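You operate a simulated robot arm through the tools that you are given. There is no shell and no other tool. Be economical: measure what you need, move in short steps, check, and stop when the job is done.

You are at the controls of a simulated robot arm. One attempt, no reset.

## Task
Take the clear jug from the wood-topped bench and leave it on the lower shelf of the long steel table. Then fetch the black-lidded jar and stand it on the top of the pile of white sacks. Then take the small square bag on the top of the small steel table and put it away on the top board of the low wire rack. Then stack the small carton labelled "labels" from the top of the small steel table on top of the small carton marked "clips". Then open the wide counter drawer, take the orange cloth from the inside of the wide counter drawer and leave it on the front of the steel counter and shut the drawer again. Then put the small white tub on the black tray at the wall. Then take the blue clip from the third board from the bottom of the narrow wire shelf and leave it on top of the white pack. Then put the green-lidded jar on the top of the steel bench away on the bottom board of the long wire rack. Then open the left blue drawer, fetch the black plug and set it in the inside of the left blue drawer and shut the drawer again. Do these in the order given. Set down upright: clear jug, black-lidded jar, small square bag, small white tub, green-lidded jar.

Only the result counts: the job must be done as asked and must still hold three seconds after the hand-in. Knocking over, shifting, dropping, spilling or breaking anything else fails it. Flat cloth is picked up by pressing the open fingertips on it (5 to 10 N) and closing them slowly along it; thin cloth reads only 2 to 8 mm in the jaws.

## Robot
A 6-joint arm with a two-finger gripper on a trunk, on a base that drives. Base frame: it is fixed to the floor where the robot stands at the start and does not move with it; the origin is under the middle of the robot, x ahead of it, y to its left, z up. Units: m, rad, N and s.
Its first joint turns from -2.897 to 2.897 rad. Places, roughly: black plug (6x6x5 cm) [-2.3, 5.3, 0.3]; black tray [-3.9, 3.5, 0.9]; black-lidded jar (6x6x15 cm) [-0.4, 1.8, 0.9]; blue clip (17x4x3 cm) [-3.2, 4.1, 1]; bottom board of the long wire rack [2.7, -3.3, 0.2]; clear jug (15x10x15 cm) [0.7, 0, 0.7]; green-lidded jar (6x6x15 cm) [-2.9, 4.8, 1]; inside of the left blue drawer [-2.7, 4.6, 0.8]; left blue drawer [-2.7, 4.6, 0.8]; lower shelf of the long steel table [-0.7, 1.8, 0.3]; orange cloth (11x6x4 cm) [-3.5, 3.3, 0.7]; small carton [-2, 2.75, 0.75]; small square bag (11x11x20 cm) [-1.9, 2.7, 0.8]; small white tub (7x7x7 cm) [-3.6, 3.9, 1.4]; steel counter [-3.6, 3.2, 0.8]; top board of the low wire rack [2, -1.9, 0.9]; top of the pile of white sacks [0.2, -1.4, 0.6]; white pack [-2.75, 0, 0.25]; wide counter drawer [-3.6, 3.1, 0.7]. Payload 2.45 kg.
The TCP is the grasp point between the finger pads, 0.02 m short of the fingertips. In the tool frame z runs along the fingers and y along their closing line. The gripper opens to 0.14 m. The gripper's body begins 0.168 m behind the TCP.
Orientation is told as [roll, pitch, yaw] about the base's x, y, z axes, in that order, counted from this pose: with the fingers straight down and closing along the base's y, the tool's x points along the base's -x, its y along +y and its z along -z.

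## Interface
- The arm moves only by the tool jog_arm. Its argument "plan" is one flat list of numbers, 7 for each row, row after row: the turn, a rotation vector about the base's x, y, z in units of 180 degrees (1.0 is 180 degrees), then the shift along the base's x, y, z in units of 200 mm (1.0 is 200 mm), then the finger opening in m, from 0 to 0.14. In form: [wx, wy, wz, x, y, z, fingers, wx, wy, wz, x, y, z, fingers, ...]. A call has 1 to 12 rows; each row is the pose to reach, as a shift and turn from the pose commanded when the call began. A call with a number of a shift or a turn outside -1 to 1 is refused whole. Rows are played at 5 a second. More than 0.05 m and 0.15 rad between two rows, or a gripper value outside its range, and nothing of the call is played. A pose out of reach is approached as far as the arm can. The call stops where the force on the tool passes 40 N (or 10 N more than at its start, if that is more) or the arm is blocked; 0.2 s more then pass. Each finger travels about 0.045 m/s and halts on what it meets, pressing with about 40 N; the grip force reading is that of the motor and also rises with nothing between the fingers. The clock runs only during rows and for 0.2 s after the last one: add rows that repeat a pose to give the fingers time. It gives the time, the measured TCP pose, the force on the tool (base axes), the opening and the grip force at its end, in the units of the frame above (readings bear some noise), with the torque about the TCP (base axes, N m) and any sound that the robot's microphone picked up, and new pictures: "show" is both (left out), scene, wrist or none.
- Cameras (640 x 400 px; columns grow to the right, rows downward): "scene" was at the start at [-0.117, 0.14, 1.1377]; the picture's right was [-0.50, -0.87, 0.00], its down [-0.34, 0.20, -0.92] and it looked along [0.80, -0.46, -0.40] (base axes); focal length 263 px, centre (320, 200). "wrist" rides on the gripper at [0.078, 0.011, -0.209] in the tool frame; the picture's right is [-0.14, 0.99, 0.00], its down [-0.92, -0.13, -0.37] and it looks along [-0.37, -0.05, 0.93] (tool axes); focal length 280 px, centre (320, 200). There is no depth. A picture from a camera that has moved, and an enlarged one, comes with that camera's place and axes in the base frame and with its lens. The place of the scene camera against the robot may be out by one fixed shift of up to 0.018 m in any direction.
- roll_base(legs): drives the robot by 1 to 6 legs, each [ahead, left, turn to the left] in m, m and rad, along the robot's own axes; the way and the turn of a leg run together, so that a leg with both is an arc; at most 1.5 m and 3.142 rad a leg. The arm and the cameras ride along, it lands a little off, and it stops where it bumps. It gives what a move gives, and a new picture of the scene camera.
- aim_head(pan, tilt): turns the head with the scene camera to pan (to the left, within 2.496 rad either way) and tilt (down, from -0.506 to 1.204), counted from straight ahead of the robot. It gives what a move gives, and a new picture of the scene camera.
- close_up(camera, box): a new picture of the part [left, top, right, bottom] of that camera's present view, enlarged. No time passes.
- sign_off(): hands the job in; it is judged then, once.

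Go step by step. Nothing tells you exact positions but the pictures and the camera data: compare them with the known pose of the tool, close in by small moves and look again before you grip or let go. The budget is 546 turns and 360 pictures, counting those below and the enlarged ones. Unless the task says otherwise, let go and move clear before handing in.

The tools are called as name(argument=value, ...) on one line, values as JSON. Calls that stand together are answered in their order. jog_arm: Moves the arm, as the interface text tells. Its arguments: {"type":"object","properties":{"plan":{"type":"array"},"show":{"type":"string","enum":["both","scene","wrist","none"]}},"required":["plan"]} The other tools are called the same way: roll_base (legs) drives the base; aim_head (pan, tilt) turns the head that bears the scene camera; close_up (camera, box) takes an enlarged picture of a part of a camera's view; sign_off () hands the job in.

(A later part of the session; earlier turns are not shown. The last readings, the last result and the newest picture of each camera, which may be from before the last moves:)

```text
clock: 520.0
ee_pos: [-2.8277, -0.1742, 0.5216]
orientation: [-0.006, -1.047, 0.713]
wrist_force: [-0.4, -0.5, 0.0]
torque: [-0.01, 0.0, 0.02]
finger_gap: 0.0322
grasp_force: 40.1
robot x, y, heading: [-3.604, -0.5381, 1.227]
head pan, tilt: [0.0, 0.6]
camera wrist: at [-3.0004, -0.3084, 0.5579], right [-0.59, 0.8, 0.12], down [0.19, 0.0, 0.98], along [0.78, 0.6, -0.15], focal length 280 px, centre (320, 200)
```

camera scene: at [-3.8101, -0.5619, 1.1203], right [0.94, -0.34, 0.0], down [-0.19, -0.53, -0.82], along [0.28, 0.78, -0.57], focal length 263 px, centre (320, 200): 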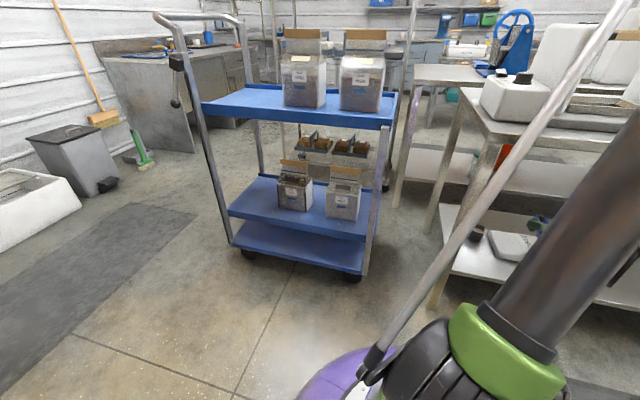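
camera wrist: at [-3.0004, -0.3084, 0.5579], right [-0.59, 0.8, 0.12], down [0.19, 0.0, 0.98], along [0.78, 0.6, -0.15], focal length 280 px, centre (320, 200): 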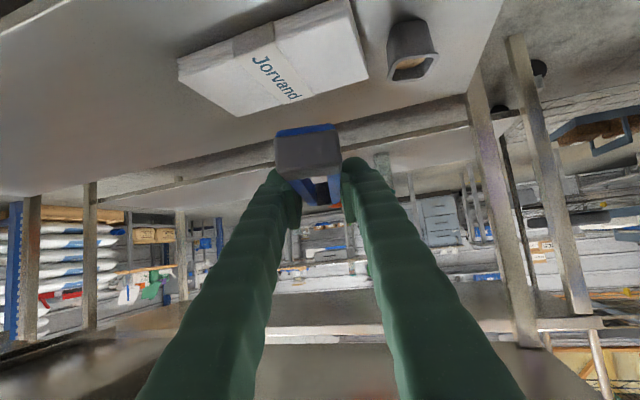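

The pack's top centre is at [-2.652, -0.09], z about 0.28. I extend over it and lower.

jog_arm(plan=[0, 0, 0, 0.18, 0.09, -0.05, 0.02, 0, 0, 0, 0.36, 0.18, -0.15, 0.02, 0, 0, 0, 0.54, 0.27, -0.28, 0.02, 0, 0, 0, 0.72, 0.36, -0.42, 0.02, 0, 0, 0, 0.88, 0.445, -0.58, 0.02, 0, 0, 0, 0.88, 0.445, -0.7, 0.02, 0, 0, 0, 0.88, 0.445, -0.7, 0.02], show="wrist")

aim_head(pan=-0.6, tilt=0.6)

```text
clock: 521.6
ee_pos: [-2.6503, -0.0843, 0.3821]
orientation: [-0.007, -1.045, 0.712]
wrist_force: [0.2, 0.4, -0.5]
torque: [-0.03, 0.02, 0.0]
finger_gap: 0.0318
grasp_force: 40.3
robot x, y, heading: [-3.6013, -0.539, 1.228]
head pan, tilt: [0.0, 0.6]
camera wrist: at [-2.8234, -0.2187, 0.4197], right [-0.59, 0.8, 0.12], down [0.19, 0.0, 0.98], along [0.78, 0.6, -0.15], focal length 280 px, centre (320, 200)
```

wrist: 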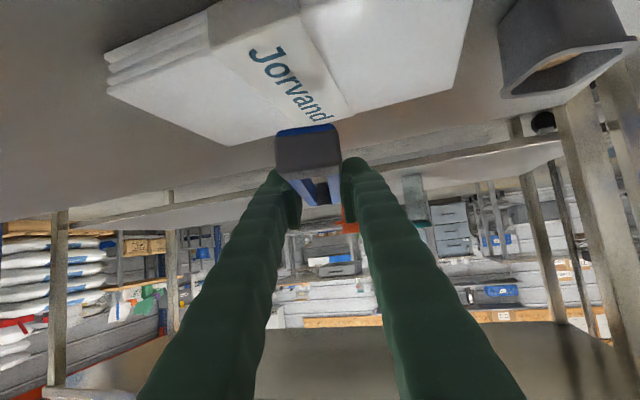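

```text
clock: 522.6
ee_pos: [-2.6496, -0.0843, 0.3838]
orientation: [-0.006, -1.046, 0.714]
wrist_force: [0.5, 0.4, -0.6]
torque: [0.0, 0.01, 0.02]
finger_gap: 0.0321
grasp_force: 40.0
robot x, y, heading: [-3.6032, -0.5358, 1.229]
head pan, tilt: [-0.6, 0.6]
camera scene: at [-3.7682, -0.5932, 1.1203], right [0.59, -0.81, 0.0], down [-0.46, -0.33, -0.82], along [0.67, 0.48, -0.57], focal length 263 px, centre (320, 200)
```

scene: 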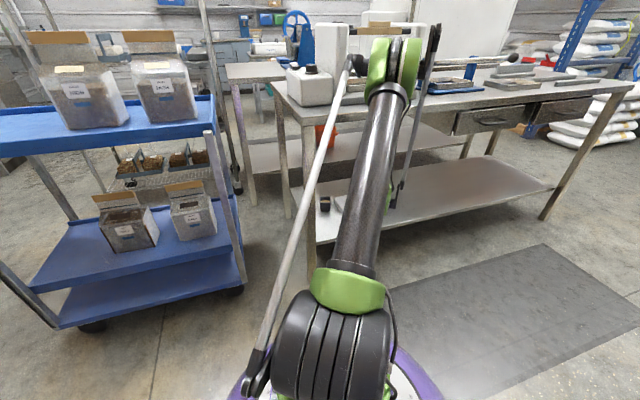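

jog_arm(plan=[0, 0, 0, 0, 0, -0.1, 0.02, 0, 0, 0, 0, 0, -0.2, 0.02, 0, 0, 0, 0, 0, -0.2, 0.02], show="none")

jog_arm(plan=[0, 0, 0, 0, 0, -0.03, 0.02, 0, 0, 0, 0, 0, -0.06, 0.02, 0, 0, 0, 0, 0, -0.06, 0.02], show="wrist")

```text
clock: 523.5
ee_pos: [-2.651, -0.0853, 0.341]
orientation: [-0.005, -1.045, 0.714]
wrist_force: [-0.6, -0.1, -0.4]
torque: [-0.01, -0.01, 0.01]
finger_gap: 0.0319
grasp_force: 39.6
robot x, y, heading: [-3.6037, -0.536, 1.228]
head pan, tilt: [-0.6, 0.6]
```

```text
clock: 524.2
ee_pos: [-2.6511, -0.0857, 0.3294]
orientation: [-0.004, -1.045, 0.714]
wrist_force: [-0.4, 0.6, -1.0]
torque: [0.0, 0.01, 0.01]
finger_gap: 0.032
grasp_force: 39.8
robot x, y, heading: [-3.6064, -0.537, 1.224]
head pan, tilt: [-0.6, 0.6]
camera wrist: at [-2.8244, -0.2197, 0.3663], right [-0.59, 0.8, 0.12], down [0.19, 0.0, 0.98], along [0.78, 0.6, -0.15], focal length 280 px, centre (320, 200)
```

wrist: 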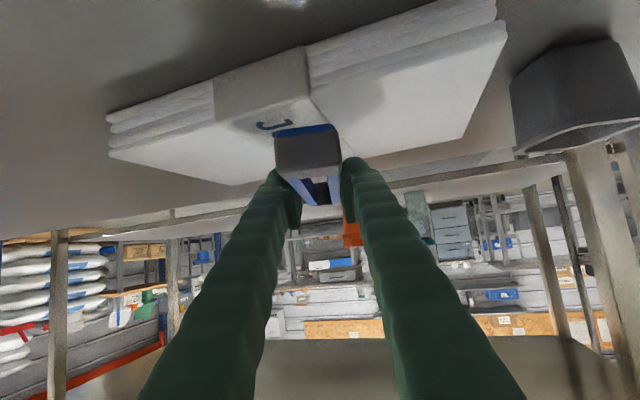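

jog_arm(plan=[0, 0, 0, 0, 0, -0.02, 0.02, 0, 0, 0, 0, 0, -0.04, 0.02, 0, 0, 0, 0, 0, -0.04, 0.02], show="none")

jog_arm(plan=[0, 0, 0, 0, 0, -0.02, 0.02, 0, 0, 0, 0, 0, -0.03, 0.02, 0, 0, 0, 0, 0, -0.03, 0.02], show="none")

jog_arm(plan=[0, 0, 0, 0, 0, -0.02, 0.02, 0, 0, 0, 0, 0, -0.03, 0.02, 0, 0, 0, 0, 0, -0.03, 0.02], show="wrist")

```text
clock: 525.0
ee_pos: [-2.6515, -0.0842, 0.3216]
orientation: [-0.005, -1.045, 0.714]
wrist_force: [-0.1, 0.3, -0.8]
torque: [0.04, 0.01, 0.0]
finger_gap: 0.0318
grasp_force: 39.6
robot x, y, heading: [-3.6036, -0.5365, 1.233]
head pan, tilt: [-0.6, 0.6]
```

```text
clock: 525.9
ee_pos: [-2.6525, -0.0851, 0.3155]
orientation: [-0.005, -1.045, 0.715]
wrist_force: [-0.1, 0.2, 0.2]
torque: [0.01, 0.01, 0.0]
finger_gap: 0.032
grasp_force: 40.1
robot x, y, heading: [-3.6024, -0.5371, 1.233]
head pan, tilt: [-0.6, 0.6]
```

```text
clock: 526.6
ee_pos: [-2.6525, -0.086, 0.3084]
orientation: [-0.008, -1.046, 0.715]
wrist_force: [-0.1, 0.2, -0.5]
torque: [0.0, 0.02, 0.0]
finger_gap: 0.032
grasp_force: 39.9
robot x, y, heading: [-3.6043, -0.5369, 1.225]
head pan, tilt: [-0.6, 0.6]
camera wrist: at [-2.8251, -0.2198, 0.3457], right [-0.59, 0.8, 0.12], down [0.19, 0.0, 0.98], along [0.78, 0.6, -0.15], focal length 280 px, centre (320, 200)
```

wrist: 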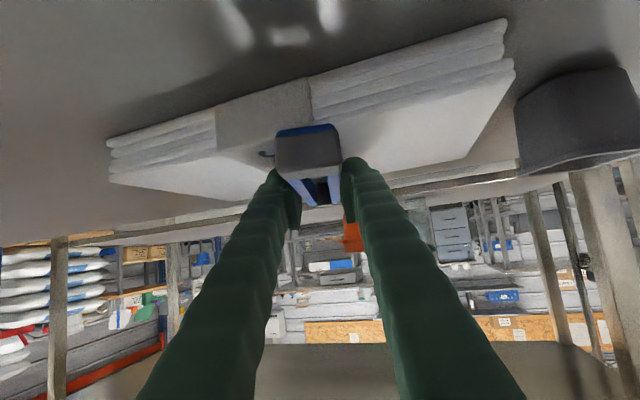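

jog_arm(plan=[0, 0, 0, 0, 0, -0.02, 0.02, 0, 0, 0, 0, 0, -0.04, 0.02, 0, 0, 0, 0, 0, -0.04, 0.02], show="none")

jog_arm(plan=[0, 0, 0, 0, 0, -0.02, 0.02, 0, 0, 0, 0, 0, -0.03, 0.02, 0, 0, 0, 0, 0, -0.03, 0.02], show="wrist")

```text
clock: 527.2
ee_pos: [-2.6516, -0.0854, 0.3056]
orientation: [-0.003, -1.051, 0.709]
wrist_force: [-3.0, -2.6, 24.9]
torque: [-0.17, 0.23, -0.02]
finger_gap: 0.0316
grasp_force: 40.0
robot x, y, heading: [-3.6021, -0.5331, 1.231]
head pan, tilt: [-0.6, 0.6]
stopped in row 2: the force on the tool passed its limit at 46 N (the readings are from after the stop); the commanded pose is now the measured one
```

```text
clock: 527.6
ee_pos: [-2.6524, -0.0856, 0.3042]
orientation: [0.001, -1.054, 0.708]
wrist_force: [-3.6, -2.2, 25.9]
torque: [-0.42, 0.51, -0.17]
finger_gap: 0.0318
grasp_force: 40.5
robot x, y, heading: [-3.6034, -0.5369, 1.223]
head pan, tilt: [-0.6, 0.6]
stopped in row 1: the force on the tool passed its limit at 48 N (the readings are from after the stop); the commanded pose is now the measured one
camera wrist: at [-2.8253, -0.2194, 0.3406], right [-0.59, 0.8, 0.12], down [0.19, -0.01, 0.98], along [0.79, 0.6, -0.14], focal length 280 px, centre (320, 200)
```

wrist: 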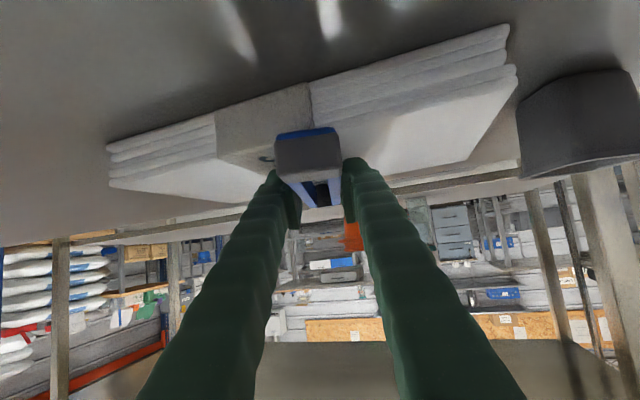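

jog_arm(plan=[0, 0, 0, 0, 0, 0.02, 0.02, 0, 0, 0, 0, 0, 0.02, 0.035, 0, 0, 0, 0, 0, 0.02, 0.045, 0, 0, 0, 0, 0, 0.02, 0.055, 0, 0, 0, 0, 0, 0.02, 0.06, 0, 0, 0, 0, 0, 0.02, 0.06], show="wrist")

```text
clock: 529.0
ee_pos: [-2.6512, -0.084, 0.3056]
orientation: [-0.002, -1.051, 0.71]
wrist_force: [-0.6, -0.2, -0.3]
torque: [0.02, 0.01, 0.02]
finger_gap: 0.0603
grasp_force: 0.0
robot x, y, heading: [-3.6043, -0.5364, 1.224]
head pan, tilt: [-0.6, 0.6]
camera wrist: at [-2.8251, -0.2189, 0.3426], right [-0.59, 0.8, 0.12], down [0.19, -0.01, 0.98], along [0.78, 0.6, -0.14], focal length 280 px, centre (320, 200)
```

wrist: 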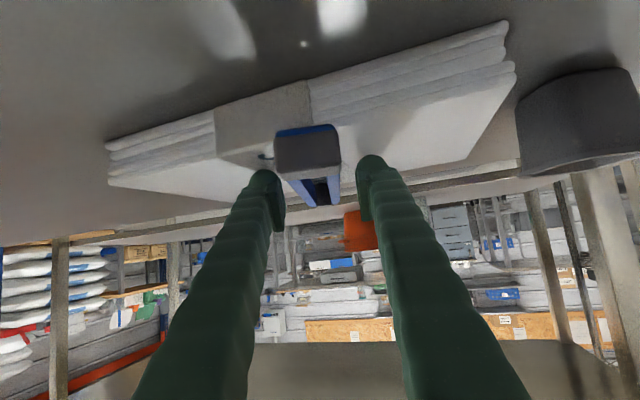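

Released on the pack. I withdraw along the tool axis, rising as I go.

jog_arm(plan=[0, 0, 0, -0.13, -0.11, 0.1, 0.06, 0, 0, 0, -0.26, -0.22, 0.22, 0.06, 0, 0, 0, -0.38, -0.32, 0.4, 0.06, 0, 0, 0, -0.5, -0.42, 0.58, 0.06, 0, 0, 0, -0.62, -0.5, 0.76, 0.06, 0, 0, 0, -0.74, -0.56, 0.95, 0.06, 0, 0, 0, -0.74, -0.56, 0.95, 0.06])

```text
clock: 530.6
ee_pos: [-2.795, -0.1966, 0.5002]
orientation: [0.001, -1.048, 0.708]
wrist_force: [-0.3, -0.7, 0.6]
torque: [0.02, 0.0, 0.0]
finger_gap: 0.0598
grasp_force: 0.0
out of reach, approached as far as the arm can: row 2, 3, 4, 5, 6, 7
robot x, y, heading: [-3.6018, -0.5336, 1.224]
head pan, tilt: [-0.6, 0.6]
camera scene: at [-3.7683, -0.5934, 1.1203], right [0.59, -0.81, 0.0], down [-0.46, -0.33, -0.82], along [0.67, 0.48, -0.57], focal length 263 px, centre (320, 200)
camera wrist: at [-2.9679, -0.3308, 0.5362], right [-0.59, 0.8, 0.12], down [0.19, -0.01, 0.98], along [0.78, 0.6, -0.15], focal length 280 px, centre (320, 200)
```

scene: 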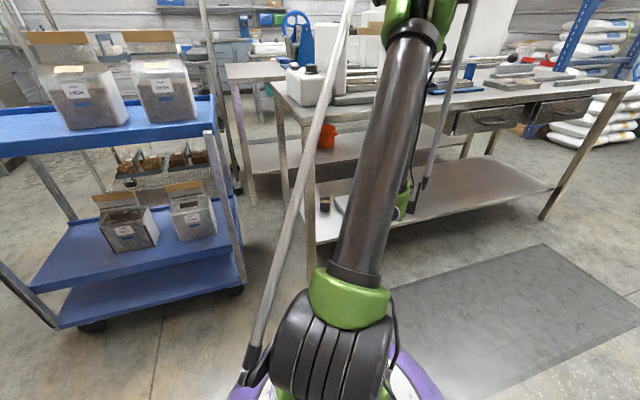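
wrist: 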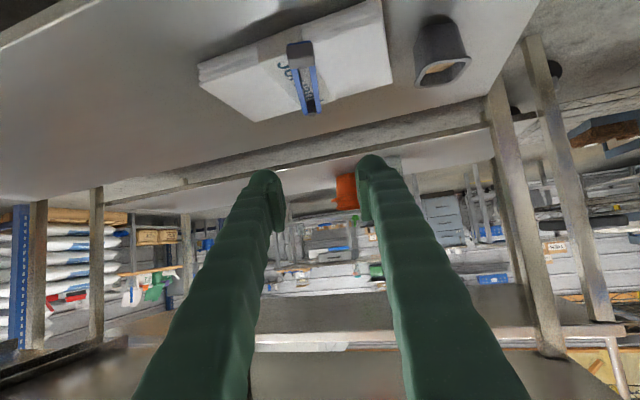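

The clip lies on the pack. Next is the green-lidded jar on the steel bench; I swing out, raise the arm and drive back.

roll_base(legs=[[0, 0, -1.08]])

jog_arm(plan=[0, 0, 0, 0, 0, 0.24, 0.06, 0, 0, 0, 0, 0, 0.48, 0.06, 0, 0, 0, 0, 0, 0.72, 0.06, 0, 0, 0, 0, 0, 0.96, 0.06], show="none")

jog_arm(plan=[0, 0, 0, -0.1, 0.07, 0.24, 0.06, 0, 0, 0, -0.2, 0.14, 0.46, 0.06, 0, 0, 0, -0.3, 0.21, 0.68, 0.06, 0, 0, 0, -0.4, 0.28, 0.9, 0.06, 0, 0, 0, -0.45, 0.33, 1.0, 0.06], show="none")

jog_arm(plan=[0, 0, 0, 0, 0, 0.24, 0.06, 0, 0, 0, 0, 0, 0.48, 0.06, 0, 0, 0, 0, 0, 0.72, 0.06, 0, 0, 0, 0, 0, 0.96, 0.06], show="none")

aim_head(pan=0.75, tilt=0.7)

```text
clock: 533.7
ee_pos: [-2.9252, -1.0928, 0.4993]
orientation: [0.001, -1.048, -0.377]
wrist_force: [-0.3, 0.2, 1.0]
torque: [0.02, 0.01, -0.01]
finger_gap: 0.0602
grasp_force: 0.1
robot x, y, heading: [-3.6052, -0.5358, 0.147]
head pan, tilt: [-0.6, 0.6]
camera scene: at [-3.7449, -0.4184, 1.1203], right [-0.44, -0.9, 0.0], down [-0.51, 0.25, -0.82], along [0.74, -0.36, -0.57], focal length 263 px, centre (320, 200)
```

scene: 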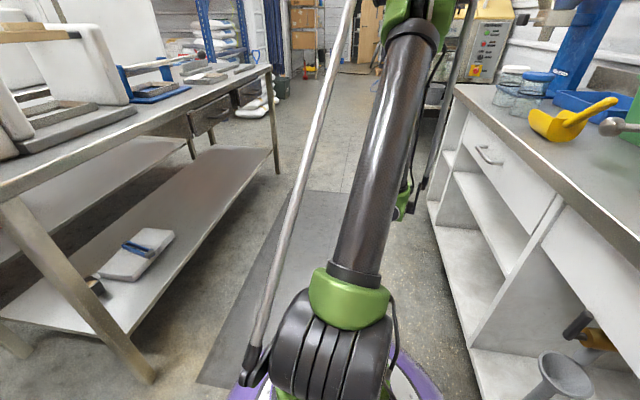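

```text
clock: 534.7
ee_pos: [-2.9237, -1.0935, 0.6894]
orientation: [0.001, -1.048, -0.377]
wrist_force: [-0.4, 0.0, 0.0]
torque: [0.04, 0.0, 0.0]
finger_gap: 0.06
grasp_force: 0.1
robot x, y, heading: [-3.6056, -0.5367, 0.141]
head pan, tilt: [-0.6, 0.6]
```

```text
refused: row 1 steps farther than a row can; nothing moved
```

```text
clock: 535.7
ee_pos: [-2.9228, -1.0937, 0.8833]
orientation: [-0.001, -1.047, -0.377]
wrist_force: [0.0, 0.8, -0.9]
torque: [-0.01, -0.01, 0.02]
finger_gap: 0.0602
grasp_force: 0.0
robot x, y, heading: [-3.6031, -0.5335, 0.146]
head pan, tilt: [-0.6, 0.6]
```

```text
clock: 537.2
ee_pos: [-2.9246, -1.0949, 0.8828]
orientation: [0.0, -1.047, -0.377]
wrist_force: [0.2, 0.1, 0.1]
torque: [0.0, 0.0, 0.0]
finger_gap: 0.0601
grasp_force: 0.0
robot x, y, heading: [-3.6022, -0.5356, 0.146]
head pan, tilt: [0.75, 0.7]
camera scene: at [-3.7709, -0.3132, 1.1117], right [0.78, -0.63, 0.0], down [-0.4, -0.5, -0.77], along [0.48, 0.6, -0.64], focal length 263 px, centre (320, 200)
```

scene: 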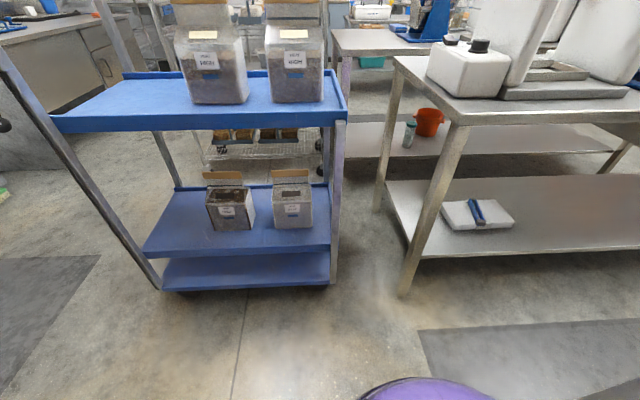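

jog_arm(plan=[0, 0, 0, -0.06, 0.05, 0.22, 0.06, 0, 0, 0, -0.12, 0.1, 0.44, 0.06, 0, 0, 0, -0.18, 0.15, 0.66, 0.06, 0, 0, 0, -0.24, 0.2, 0.88, 0.06, 0, 0, 0, -0.3, 0.25, 1.0, 0.06], show="none")

jog_arm(plan=[0, 0, 0, 0, 0, 0.24, 0.06, 0, 0, 0, 0, 0, 0.48, 0.06, 0, 0, 0, 0, 0, 0.7, 0.06], show="none")

roll_base(legs=[[-0.564, 0.649, 0], [-0.016, 0.48, 0], [0, 0, -0.65], [-0.116, 0.396, 0], [0, 0, -1.0], [-0.505, 0.244, 0]])

```text
clock: 538.4
ee_pos: [-2.9866, -1.0417, 1.0844]
orientation: [-0.001, -1.048, -0.377]
wrist_force: [-0.2, -0.2, 0.1]
torque: [0.04, 0.0, 0.01]
finger_gap: 0.0602
grasp_force: 0.0
robot x, y, heading: [-3.6007, -0.5374, 0.143]
head pan, tilt: [0.75, 0.7]
```

```text
clock: 539.2
ee_pos: [-2.9854, -1.0435, 1.2211]
orientation: [0.0, -1.047, -0.375]
wrist_force: [0.2, -0.1, -1.2]
torque: [0.0, 0.04, 0.03]
finger_gap: 0.06
grasp_force: 0.1
robot x, y, heading: [-3.6054, -0.533, 0.144]
head pan, tilt: [0.75, 0.7]
```

```text
clock: 555.5
ee_pos: [-4.6017, 0.8343, 1.2204]
orientation: [-0.002, -1.048, -2.016]
wrist_force: [0.1, 0.6, 0.0]
torque: [-0.01, 0.0, -0.01]
finger_gap: 0.0598
grasp_force: 0.0
robot x, y, heading: [-4.0566, 1.4227, -1.5]
head pan, tilt: [0.75, 0.7]
camera scene: at [-3.8395, 1.5742, 1.1116], right [-0.68, -0.74, 0.0], down [-0.47, 0.44, -0.76], along [0.56, -0.52, -0.64], focal length 263 px, centre (320, 200)
```

scene: 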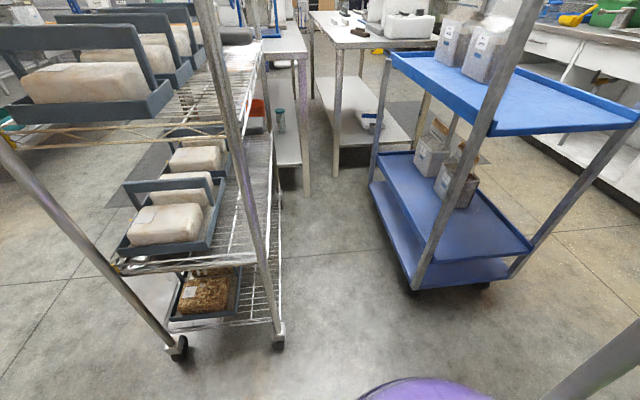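

roll_base(legs=[[-1.083, 0.946, 0], [-0.694, 0.588, 0]])

aim_head(pan=-2.2, tilt=0.4)

```text
clock: 566.9
ee_pos: [-3.2041, 2.6812, 1.2197]
orientation: [0.0, -1.048, -2.043]
wrist_force: [-0.3, 0.4, 0.1]
torque: [-0.03, 0.02, -0.04]
finger_gap: 0.0601
grasp_force: 0.1
robot x, y, heading: [-2.6396, 3.2509, -1.526]
head pan, tilt: [0.75, 0.7]
camera scene: at [-2.4193, 3.3961, 1.1116], right [-0.7, -0.71, 0.0], down [-0.46, 0.45, -0.76], along [0.55, -0.54, -0.64], focal length 263 px, centre (320, 200)
```

scene: 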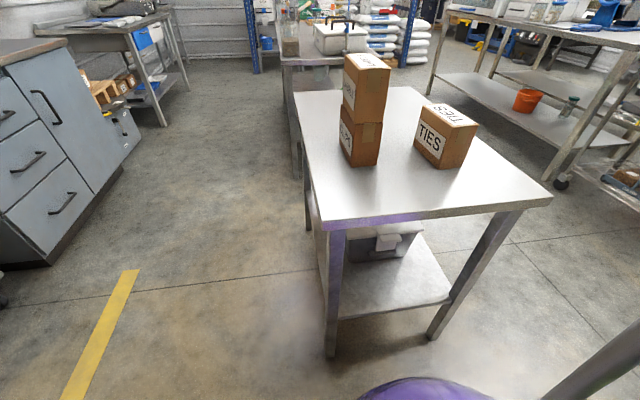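

```text
clock: 569.4
ee_pos: [-3.2041, 2.6791, 1.2203]
orientation: [0.0, -1.047, -2.046]
wrist_force: [0.5, 0.0, 0.0]
torque: [0.02, -0.02, -0.01]
finger_gap: 0.0602
grasp_force: 0.1
robot x, y, heading: [-2.6381, 3.2493, -1.526]
head pan, tilt: [-2.201, 0.4]
camera scene: at [-2.5573, 3.5067, 1.1385], right [0.55, 0.83, 0.0], down [0.32, -0.21, -0.92], along [-0.77, 0.51, -0.39], focal length 263 px, centre (320, 200)
```

scene: 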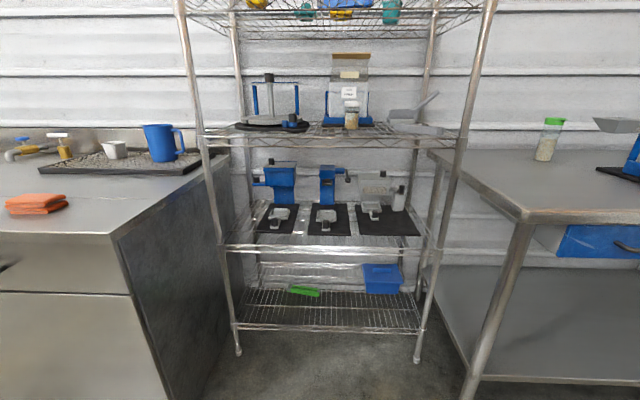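

roll_base(legs=[[-0.702, 0.564, 0], [0, 0, -1.47]])

aim_head(pan=-0.7, tilt=0.45)

```text
clock: 577.8
ee_pos: [-2.7341, 4.4806, 1.2208]
orientation: [0.0, -1.047, 2.775]
wrist_force: [-0.3, 0.4, -0.1]
torque: [-0.01, 0.0, 0.02]
finger_gap: 0.06
grasp_force: 0.1
robot x, y, heading: [-2.1095, 3.9805, -2.989]
head pan, tilt: [-2.201, 0.4]
camera scene: at [-1.8602, 3.9278, 1.1385], right [0.89, -0.46, 0.0], down [-0.18, -0.35, -0.92], along [0.42, 0.82, -0.39], focal length 263 px, centre (320, 200)
```

scene: 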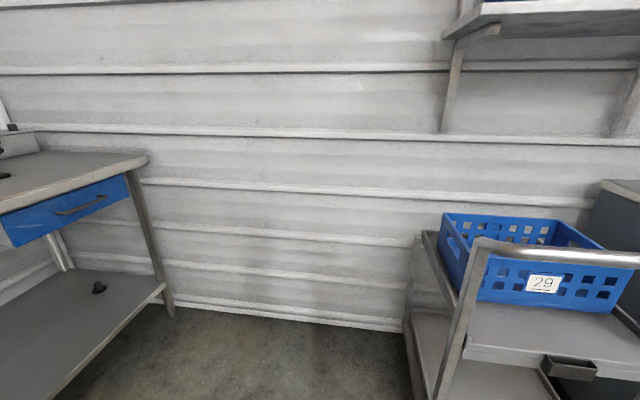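

```text
clock: 579.4
ee_pos: [-2.7351, 4.4801, 1.2211]
orientation: [0.0, -1.046, 2.774]
wrist_force: [0.2, -0.2, 0.1]
torque: [-0.04, -0.02, 0.01]
finger_gap: 0.0603
grasp_force: 0.0
robot x, y, heading: [-2.1091, 3.9785, -2.986]
head pan, tilt: [-0.7, 0.45]
camera scene: at [-1.9812, 3.8934, 1.1338], right [0.52, 0.85, 0.0], down [0.37, -0.23, -0.9], along [-0.77, 0.47, -0.44], focal length 263 px, centre (320, 200)
```

scene: 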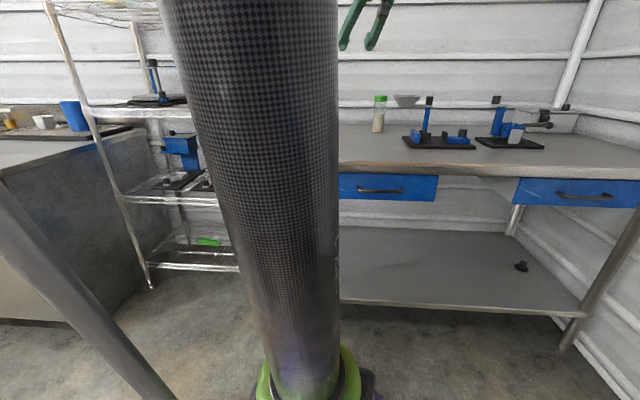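

I see the green-lidded jar, the left blue drawer and the black plug on the bench's lower shelf. I move closer, set the tool to 45° and look at the jar.

roll_base(legs=[[0.141, -0.142, 0]])

jog_arm(plan=[-0.015, -0.039, 0, 0.0, 0.0, -0.1, 0.08, -0.03, -0.078, 0, 0.0, 0.0, -0.2, 0.1, -0.03, -0.078, 0, 0.0, 0.0, -0.2, 0.1], show="none")

jog_arm(plan=[0, 0, -0.042, 0.0, 0.1, 0, 0.1, 0, 0, -0.084, 0.0, 0.2, 0, 0.1, 0, 0, -0.084, 0.0, 0.2, 0, 0.1], show="wrist")

```text
clock: 581.0
ee_pos: [-2.8914, 4.5994, 1.2213]
orientation: [0.0, -1.046, 2.774]
wrist_force: [-0.4, 0.1, -0.5]
torque: [0.02, 0.0, 0.01]
finger_gap: 0.0601
grasp_force: 0.1
robot x, y, heading: [-2.2638, 4.097, -2.989]
head pan, tilt: [-0.7, 0.45]
camera scene: at [-2.1396, 4.0117, 1.1338], right [0.52, 0.85, 0.0], down [0.37, -0.23, -0.9], along [-0.77, 0.47, -0.44], focal length 263 px, centre (320, 200)
```

scene: 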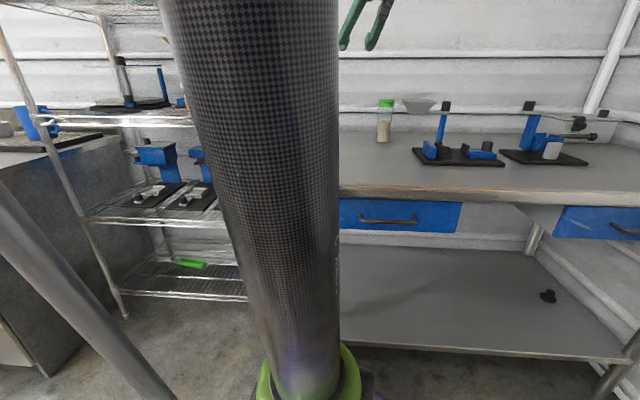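

```text
clock: 581.8
ee_pos: [-2.8903, 4.5982, 1.1799]
orientation: [-0.001, -0.783, 2.773]
wrist_force: [0.1, 0.0, 0.1]
torque: [0.02, -0.01, 0.04]
finger_gap: 0.1
grasp_force: 0.0
robot x, y, heading: [-2.2667, 4.0958, -2.993]
head pan, tilt: [-0.7, 0.45]
```

```text
clock: 582.5
ee_pos: [-2.8909, 4.6371, 1.18]
orientation: [-0.001, -0.786, 2.511]
wrist_force: [-0.1, 0.3, 0.3]
torque: [0.0, 0.03, -0.05]
finger_gap: 0.1001
grasp_force: 0.1
robot x, y, heading: [-2.2642, 4.1005, -2.99]
head pan, tilt: [-0.7, 0.45]
camera wrist: at [-2.7326, 4.5096, 1.2732], right [-0.66, -0.74, 0.1], down [-0.24, 0.33, 0.91], along [-0.71, 0.58, -0.4], focal length 280 px, centre (320, 200)
```

wrist: 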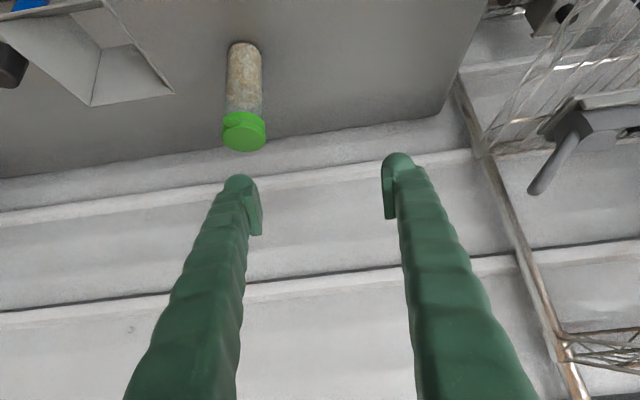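

jog_arm(plan=[0, 0, 0, 0.09, 0.15, -0.15, 0.1, 0, 0, 0, 0.19, 0.31, -0.3, 0.1, 0, 0, 0, 0.285, 0.465, -0.48, 0.1, 0, 0, 0, 0.285, 0.465, -0.63, 0.1, 0, 0, 0, 0.285, 0.465, -0.63, 0.1], show="wrist")

```text
refused: row 3 steps farther than a row can; nothing moved
```

jog_arm(plan=[0, 0, 0, 0.08, 0.13, -0.15, 0.1, 0, 0, 0, 0.16, 0.26, -0.3, 0.1, 0, 0, 0, 0.23, 0.37, -0.45, 0.1, 0, 0, 0, 0.285, 0.465, -0.63, 0.1, 0, 0, 0, 0.285, 0.465, -0.63, 0.1], show="wrist")

```text
clock: 583.8
ee_pos: [-2.8331, 4.7329, 1.0555]
orientation: [-0.002, -0.786, 2.51]
wrist_force: [-0.2, 0.7, -0.3]
torque: [0.0, 0.02, 0.01]
finger_gap: 0.0999
grasp_force: 0.0
robot x, y, heading: [-2.2692, 4.095, -2.994]
head pan, tilt: [-0.7, 0.45]
camera wrist: at [-2.6747, 4.6058, 1.1469], right [-0.66, -0.74, 0.1], down [-0.24, 0.33, 0.91], along [-0.71, 0.58, -0.4], focal length 280 px, centre (320, 200)
```

wrist: 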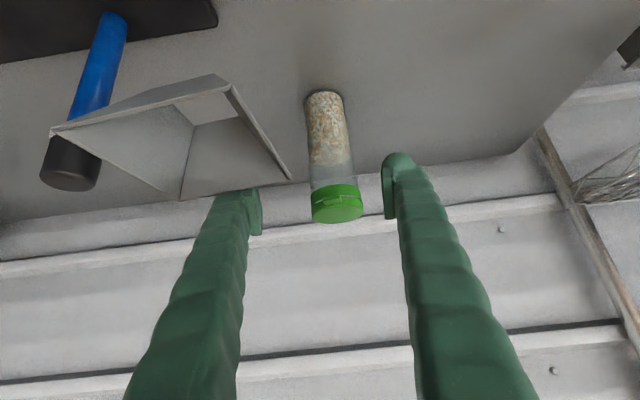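

The grey hopper is too close on the jar's right, so I'll turn the tool to come from the jar's left, fingers in front and behind it.

jog_arm(plan=[0, 0, 0, 0.05, -0.05, 0.2, 0.1, 0, 0, 0, 0.05, -0.1, 0.4, 0.1, 0, 0, -0.04, 0, -0.2, 0.6, 0.1, 0, 0, -0.08, -0.05, -0.3, 0.65, 0.1, 0, 0, -0.12, -0.15, -0.35, 0.65, 0.1, 0, 0, -0.16, -0.25, -0.4, 0.65, 0.1, 0, 0, -0.2, -0.35, -0.4, 0.65, 0.1, 0, 0, -0.24, -0.45, -0.4, 0.65, 0.1, 0, 0, -0.28, -0.55, -0.4, 0.65, 0.1, 0, 0, -0.32, -0.6, -0.4, 0.65, 0.1, 0, 0, -0.36, -0.65, -0.35, 0.65, 0.1, 0, 0, -0.4, -0.66, -0.29, 0.65, 0.1], show="wrist")

```text
clock: 586.4
ee_pos: [-2.9662, 4.6733, 1.1845]
orientation: [0.0, -0.786, 1.252]
wrist_force: [0.4, -0.2, -0.2]
torque: [-0.02, 0.08, 0.09]
finger_gap: 0.0999
grasp_force: 0.1
robot x, y, heading: [-2.2669, 4.0982, -2.988]
head pan, tilt: [-0.7, 0.45]
camera wrist: at [-3.0388, 4.4845, 1.2776], right [-0.91, 0.4, 0.1], down [0.24, 0.33, 0.91], along [0.34, 0.85, -0.4], focal length 280 px, centre (320, 200)
```

wrist: 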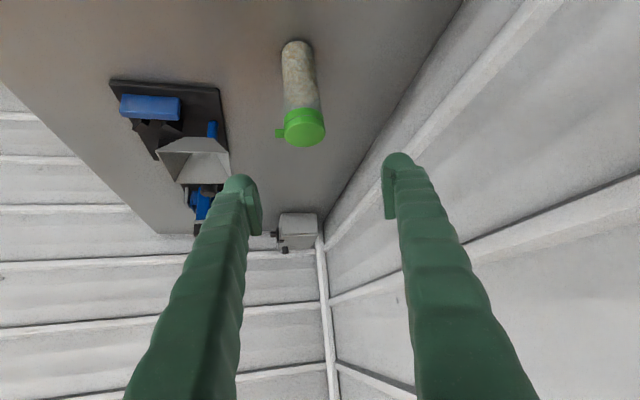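

jog_arm(plan=[0, 0, 0, 0.06, 0.01, -0.2, 0.09, 0, 0, 0, 0.125, 0.025, -0.42, 0.085, 0, 0, 0, 0.125, 0.025, -0.65, 0.085, 0, 0, 0, 0.15, 0.1, -0.73, 0.085, 0, 0, 0, 0.18, 0.2, -0.84, 0.085, 0, 0, 0, 0.18, 0.2, -0.84, 0.085], show="wrist")

```text
clock: 587.8
ee_pos: [-2.9292, 4.7128, 1.0158]
orientation: [0.0, -0.785, 1.253]
wrist_force: [-0.8, 0.7, 0.8]
torque: [-0.02, -0.04, 0.02]
finger_gap: 0.0846
grasp_force: 0.0
robot x, y, heading: [-2.2733, 4.0925, -2.989]
head pan, tilt: [-0.7, 0.45]
camera wrist: at [-3.0027, 4.5244, 1.109], right [-0.91, 0.4, 0.1], down [0.24, 0.33, 0.91], along [0.33, 0.85, -0.4], focal length 280 px, centre (320, 200)
```

wrist: 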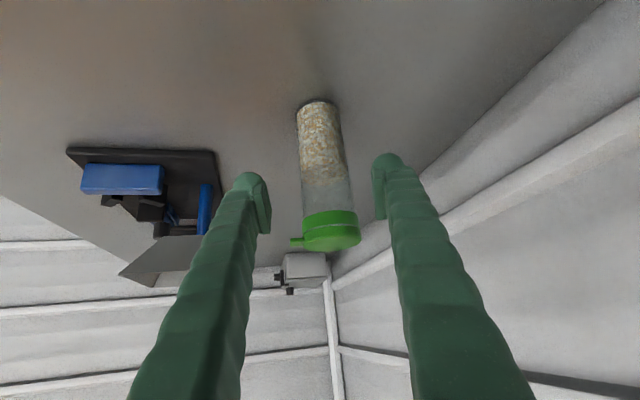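

jog_arm(plan=[0, 0, 0, 0.05, 0.15, -0.15, 0.085, 0, 0, 0, 0.1, 0.3, -0.3, 0.085, 0, 0, 0, 0.115, 0.36, -0.37, 0.085, 0, 0, 0, 0.115, 0.36, -0.37, 0.085], show="wrist")

```text
clock: 588.8
ee_pos: [-2.9089, 4.7854, 0.9429]
orientation: [-0.001, -0.786, 1.252]
wrist_force: [-0.4, 0.4, -0.4]
torque: [-0.03, 0.0, 0.02]
finger_gap: 0.0849
grasp_force: 0.1
robot x, y, heading: [-2.2661, 4.0987, -2.991]
head pan, tilt: [-0.7, 0.45]
camera wrist: at [-2.9815, 4.5973, 1.0355], right [-0.91, 0.4, 0.1], down [0.24, 0.33, 0.91], along [0.33, 0.85, -0.4], focal length 280 px, centre (320, 200)
```

wrist: 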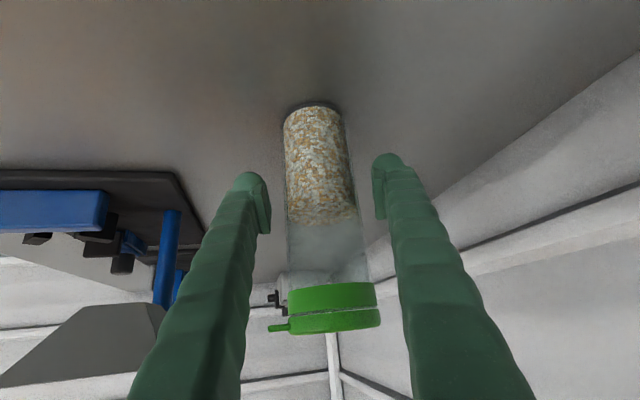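

jog_arm(plan=[0, 0, 0, 0, 0, 0, 0.07, 0, 0, 0, 0, 0, 0, 0.05, 0, 0, 0, 0, 0, 0, 0.03, 0, 0, 0, 0, 0, 0, 0.03, 0, 0, 0, 0, 0, 0, 0.03, 0, 0, 0, 0, 0, 0, 0.03], show="none")

jog_arm(plan=[0, 0, 0, 0, 0, 0.1, 0.03, 0, 0, 0, 0, 0, 0.3, 0.03, 0, 0, 0, 0, 0, 0.5, 0.03, 0, 0, 0, 0, 0, 0.75, 0.03, 0, 0, 0, 0, 0, 1.0, 0.03], show="wrist")

```text
clock: 590.1
ee_pos: [-2.909, 4.7851, 0.9432]
orientation: [0.0, -0.787, 1.254]
wrist_force: [-0.4, 0.8, 0.0]
torque: [0.0, -0.05, 0.01]
finger_gap: 0.0562
grasp_force: 39.9
robot x, y, heading: [-2.2673, 4.0957, -2.987]
head pan, tilt: [-0.7, 0.45]
```

```text
clock: 591.4
ee_pos: [-2.9076, 4.7843, 1.142]
orientation: [-0.002, -0.784, 1.253]
wrist_force: [-0.1, 0.7, -3.3]
torque: [0.01, 0.0, -0.03]
finger_gap: 0.056
grasp_force: 40.3
robot x, y, heading: [-2.2686, 4.0991, -2.989]
head pan, tilt: [-0.7, 0.45]
camera wrist: at [-2.9802, 4.5957, 1.235], right [-0.91, 0.4, 0.1], down [0.24, 0.33, 0.91], along [0.33, 0.85, -0.4], focal length 280 px, centre (320, 200)
```

wrist: 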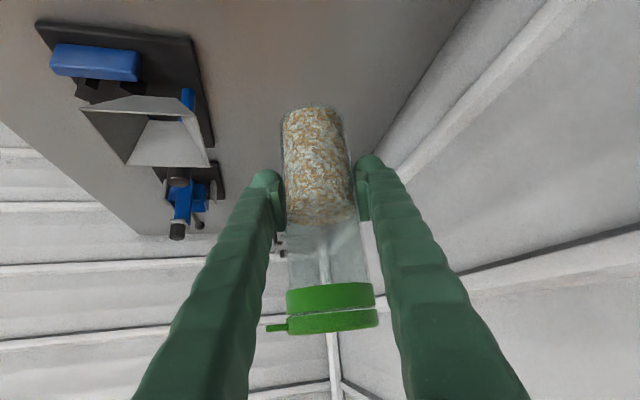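

The jar is held. I pull it in and square the tool with the arm, then start the drive to the long wire rack.

jog_arm(plan=[0, 0, 0, 0.1, -0.12, 0, 0.03, 0, 0, 0, 0.2, -0.25, 0, 0.03, 0, 0, 0, 0.32, -0.38, 0, 0.03, 0, 0, 0, 0.44, -0.5, 0, 0.03, 0, 0, 0.044, 0.54, -0.6, 0, 0.03, 0, 0, 0.088, 0.64, -0.68, 0, 0.03, 0, 0, 0.132, 0.64, -0.68, 0, 0.03, 0, 0, 0.176, 0.64, -0.68, 0, 0.03, 0, 0, 0.22, 0.64, -0.68, 0, 0.03, 0, 0, 0.264, 0.64, -0.68, 0, 0.03, 0, 0, 0.308, 0.64, -0.68, 0, 0.03, 0, 0, 0.34, 0.64, -0.68, 0, 0.03], show="wrist")

```text
clock: 594.0
ee_pos: [-2.7788, 4.6504, 1.1417]
orientation: [0.0, -0.785, 2.322]
wrist_force: [0.7, 0.7, -1.9]
torque: [0.01, 0.01, -0.03]
finger_gap: 0.0565
grasp_force: 39.9
robot x, y, heading: [-2.2674, 4.0944, -2.992]
head pan, tilt: [-0.7, 0.45]
camera wrist: at [-2.6471, 4.495, 1.2348], right [-0.79, -0.61, 0.1], down [-0.17, 0.37, 0.91], along [-0.59, 0.7, -0.4], focal length 280 px, centre (320, 200)
```

wrist: 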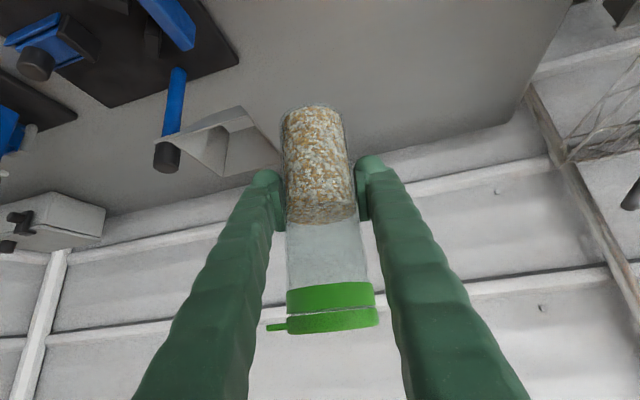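

roll_base(legs=[[-0.132, 0.124, 0], [0, 0, 1.76], [0.477, -0.698, 0], [0.477, -0.698, 0]])

```text
clock: 608.0
ee_pos: [-3.557, 2.0092, 1.1407]
orientation: [0.0, -0.786, -2.197]
wrist_force: [-0.4, -0.3, -2.0]
torque: [-0.02, 0.03, 0.01]
finger_gap: 0.0561
grasp_force: 39.5
robot x, y, heading: [-3.1143, 2.6168, -1.223]
head pan, tilt: [-0.7, 0.45]
camera scene: at [-3.0525, 2.7803, 1.1338], right [-0.94, 0.35, 0.0], down [0.15, 0.41, -0.9], along [-0.31, -0.84, -0.44], focal length 263 px, centre (320, 200)
```

scene: 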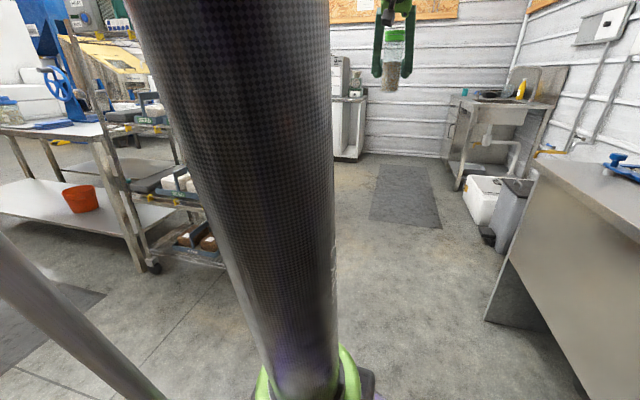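

roll_base(legs=[[0, 0, 1.571], [0.541, -0.886, 0], [0.541, -0.886, 0]])

```text
clock: 622.1
ee_pos: [-0.8706, 0.9005, 1.1412]
orientation: [0.002, -0.785, -0.619]
wrist_force: [-0.6, -0.3, -2.3]
torque: [-0.07, 0.01, 0.0]
finger_gap: 0.0564
grasp_force: 39.7
robot x, y, heading: [-1.4836, 1.3396, 0.348]
head pan, tilt: [-0.7, 0.45]
camera scene: at [-1.6409, 1.4188, 1.1338], right [-0.34, -0.94, 0.0], down [-0.41, 0.15, -0.9], along [0.85, -0.31, -0.44], focal length 263 px, centre (320, 200)
```

scene: 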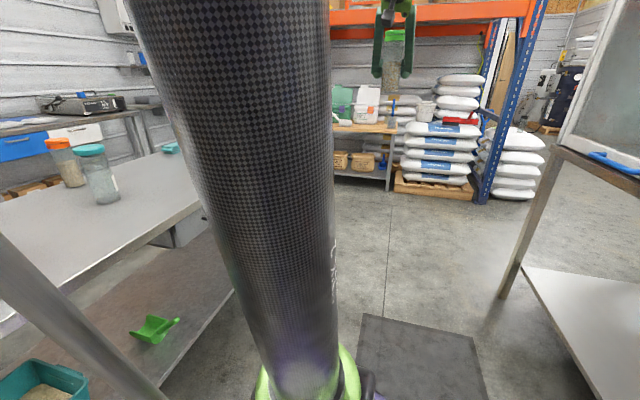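

roll_base(legs=[[0.3555, -0.682, 0], [0.3555, -0.682, 0], [0, 0, -1.1]])

```text
clock: 632.8
ee_pos: [-0.4962, -0.4462, 1.1419]
orientation: [0.0, -0.786, -1.752]
wrist_force: [0.8, -0.1, -2.3]
torque: [-0.03, -0.03, 0.01]
finger_gap: 0.0561
grasp_force: 39.7
robot x, y, heading: [-0.359, 0.2959, -0.78]
head pan, tilt: [-0.7, 0.45]
camera scene: at [-0.3681, 0.4721, 1.1338], right [-1.0, -0.09, 0.0], down [-0.04, 0.43, -0.9], along [0.08, -0.9, -0.44], focal length 263 px, centre (320, 200)
```

scene: 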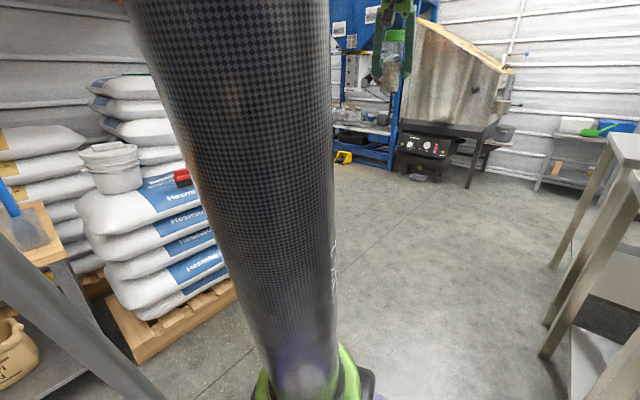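

roll_base(legs=[[0.5645, -0.848, 0], [0.5645, -0.848, 0], [0, 0, 1.19]])

```text
clock: 646.0
ee_pos: [-0.1151, -2.1054, 1.1421]
orientation: [0.0, -0.786, -0.545]
wrist_force: [0.7, -0.5, -1.6]
torque: [-0.01, 0.02, -0.01]
finger_gap: 0.0564
grasp_force: 40.0
robot x, y, heading: [-0.7551, -1.7123, 0.429]
head pan, tilt: [-0.7, 0.45]
camera scene: at [-0.921, -1.645, 1.1338], right [-0.27, -0.96, 0.0], down [-0.42, 0.12, -0.9], along [0.87, -0.24, -0.44], focal length 263 px, centre (320, 200)
```

scene: 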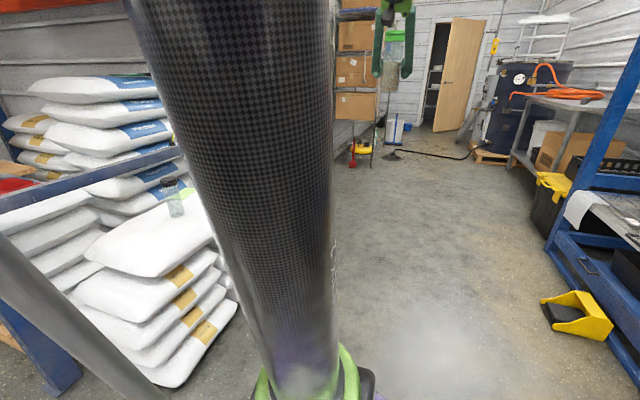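

roll_base(legs=[[0.49, -1.114, 0], [0.49, -1.114, 0]])

aim_head(pan=-0.5, tilt=0.45)

```text
clock: 657.9
ee_pos: [1.6708, -3.748, 1.1426]
orientation: [0.002, -0.786, -0.551]
wrist_force: [0.5, 0.5, -1.8]
torque: [-0.03, -0.01, 0.0]
finger_gap: 0.056
grasp_force: 39.7
robot x, y, heading: [1.0314, -3.3495, 0.42]
head pan, tilt: [-0.7, 0.45]
camera scene: at [0.8676, -3.2817, 1.1338], right [-0.28, -0.96, 0.0], down [-0.42, 0.12, -0.9], along [0.86, -0.25, -0.44], focal length 263 px, centre (320, 200)
```

scene: 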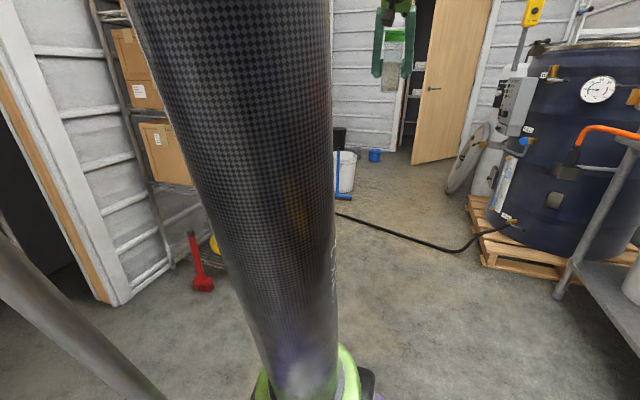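

```text
clock: 658.6
ee_pos: [1.6707, -3.7489, 1.1426]
orientation: [0.0, -0.784, -0.553]
wrist_force: [-0.4, 0.7, -2.2]
torque: [0.02, -0.01, 0.02]
finger_gap: 0.0563
grasp_force: 39.6
robot x, y, heading: [1.0324, -3.3511, 0.421]
head pan, tilt: [-0.499, 0.45]
camera scene: at [0.8709, -3.2637, 1.1338], right [-0.08, -1.0, 0.0], down [-0.43, 0.04, -0.9], along [0.9, -0.07, -0.44], focal length 263 px, centre (320, 200)
```

scene: 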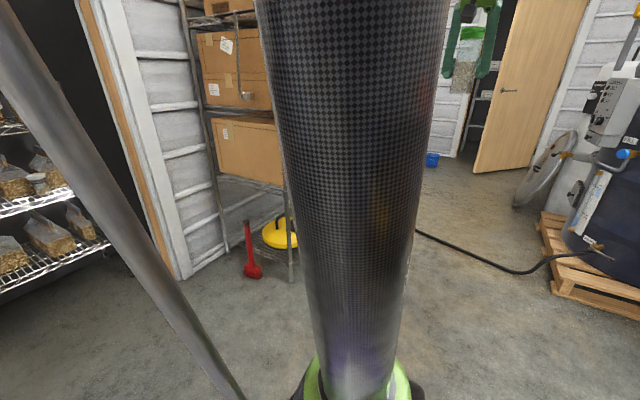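

roll_base(legs=[[0.335, -0.877, 0], [0, 0, 1.575]])

aim_head(pan=-1.2, tilt=0.6)

```text
clock: 667.3
ee_pos: [2.0909, -3.3582, 1.1423]
orientation: [-0.001, -0.785, 1.019]
wrist_force: [-0.1, 0.5, -2.2]
torque: [0.04, -0.01, 0.0]
finger_gap: 0.0559
grasp_force: 39.7
robot x, y, heading: [1.6916, -3.997, 1.993]
head pan, tilt: [-0.499, 0.45]
camera scene: at [1.6111, -4.1399, 1.1338], right [1.0, -0.08, 0.0], down [-0.04, -0.43, -0.9], along [0.07, 0.9, -0.44], focal length 263 px, centre (320, 200)
```

scene: 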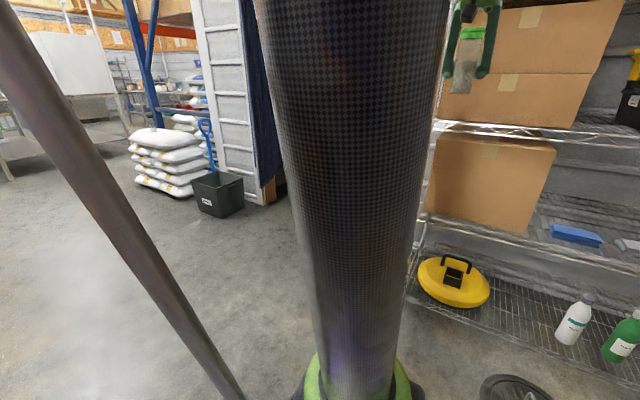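

```text
clock: 668.4
ee_pos: [2.0919, -3.3592, 1.1417]
orientation: [0.002, -0.786, 1.018]
wrist_force: [0.1, 0.3, -1.8]
torque: [-0.01, -0.01, -0.01]
finger_gap: 0.0562
grasp_force: 39.8
robot x, y, heading: [1.6934, -4.0004, 1.992]
head pan, tilt: [-1.201, 0.6]
camera scene: at [1.666, -4.1687, 1.1203], right [0.71, -0.7, 0.0], down [-0.4, -0.4, -0.83], along [0.58, 0.59, -0.56], focal length 263 px, centre (320, 200)
```

scene: 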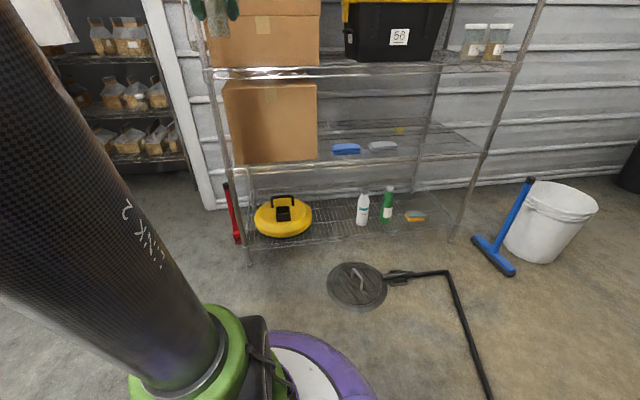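

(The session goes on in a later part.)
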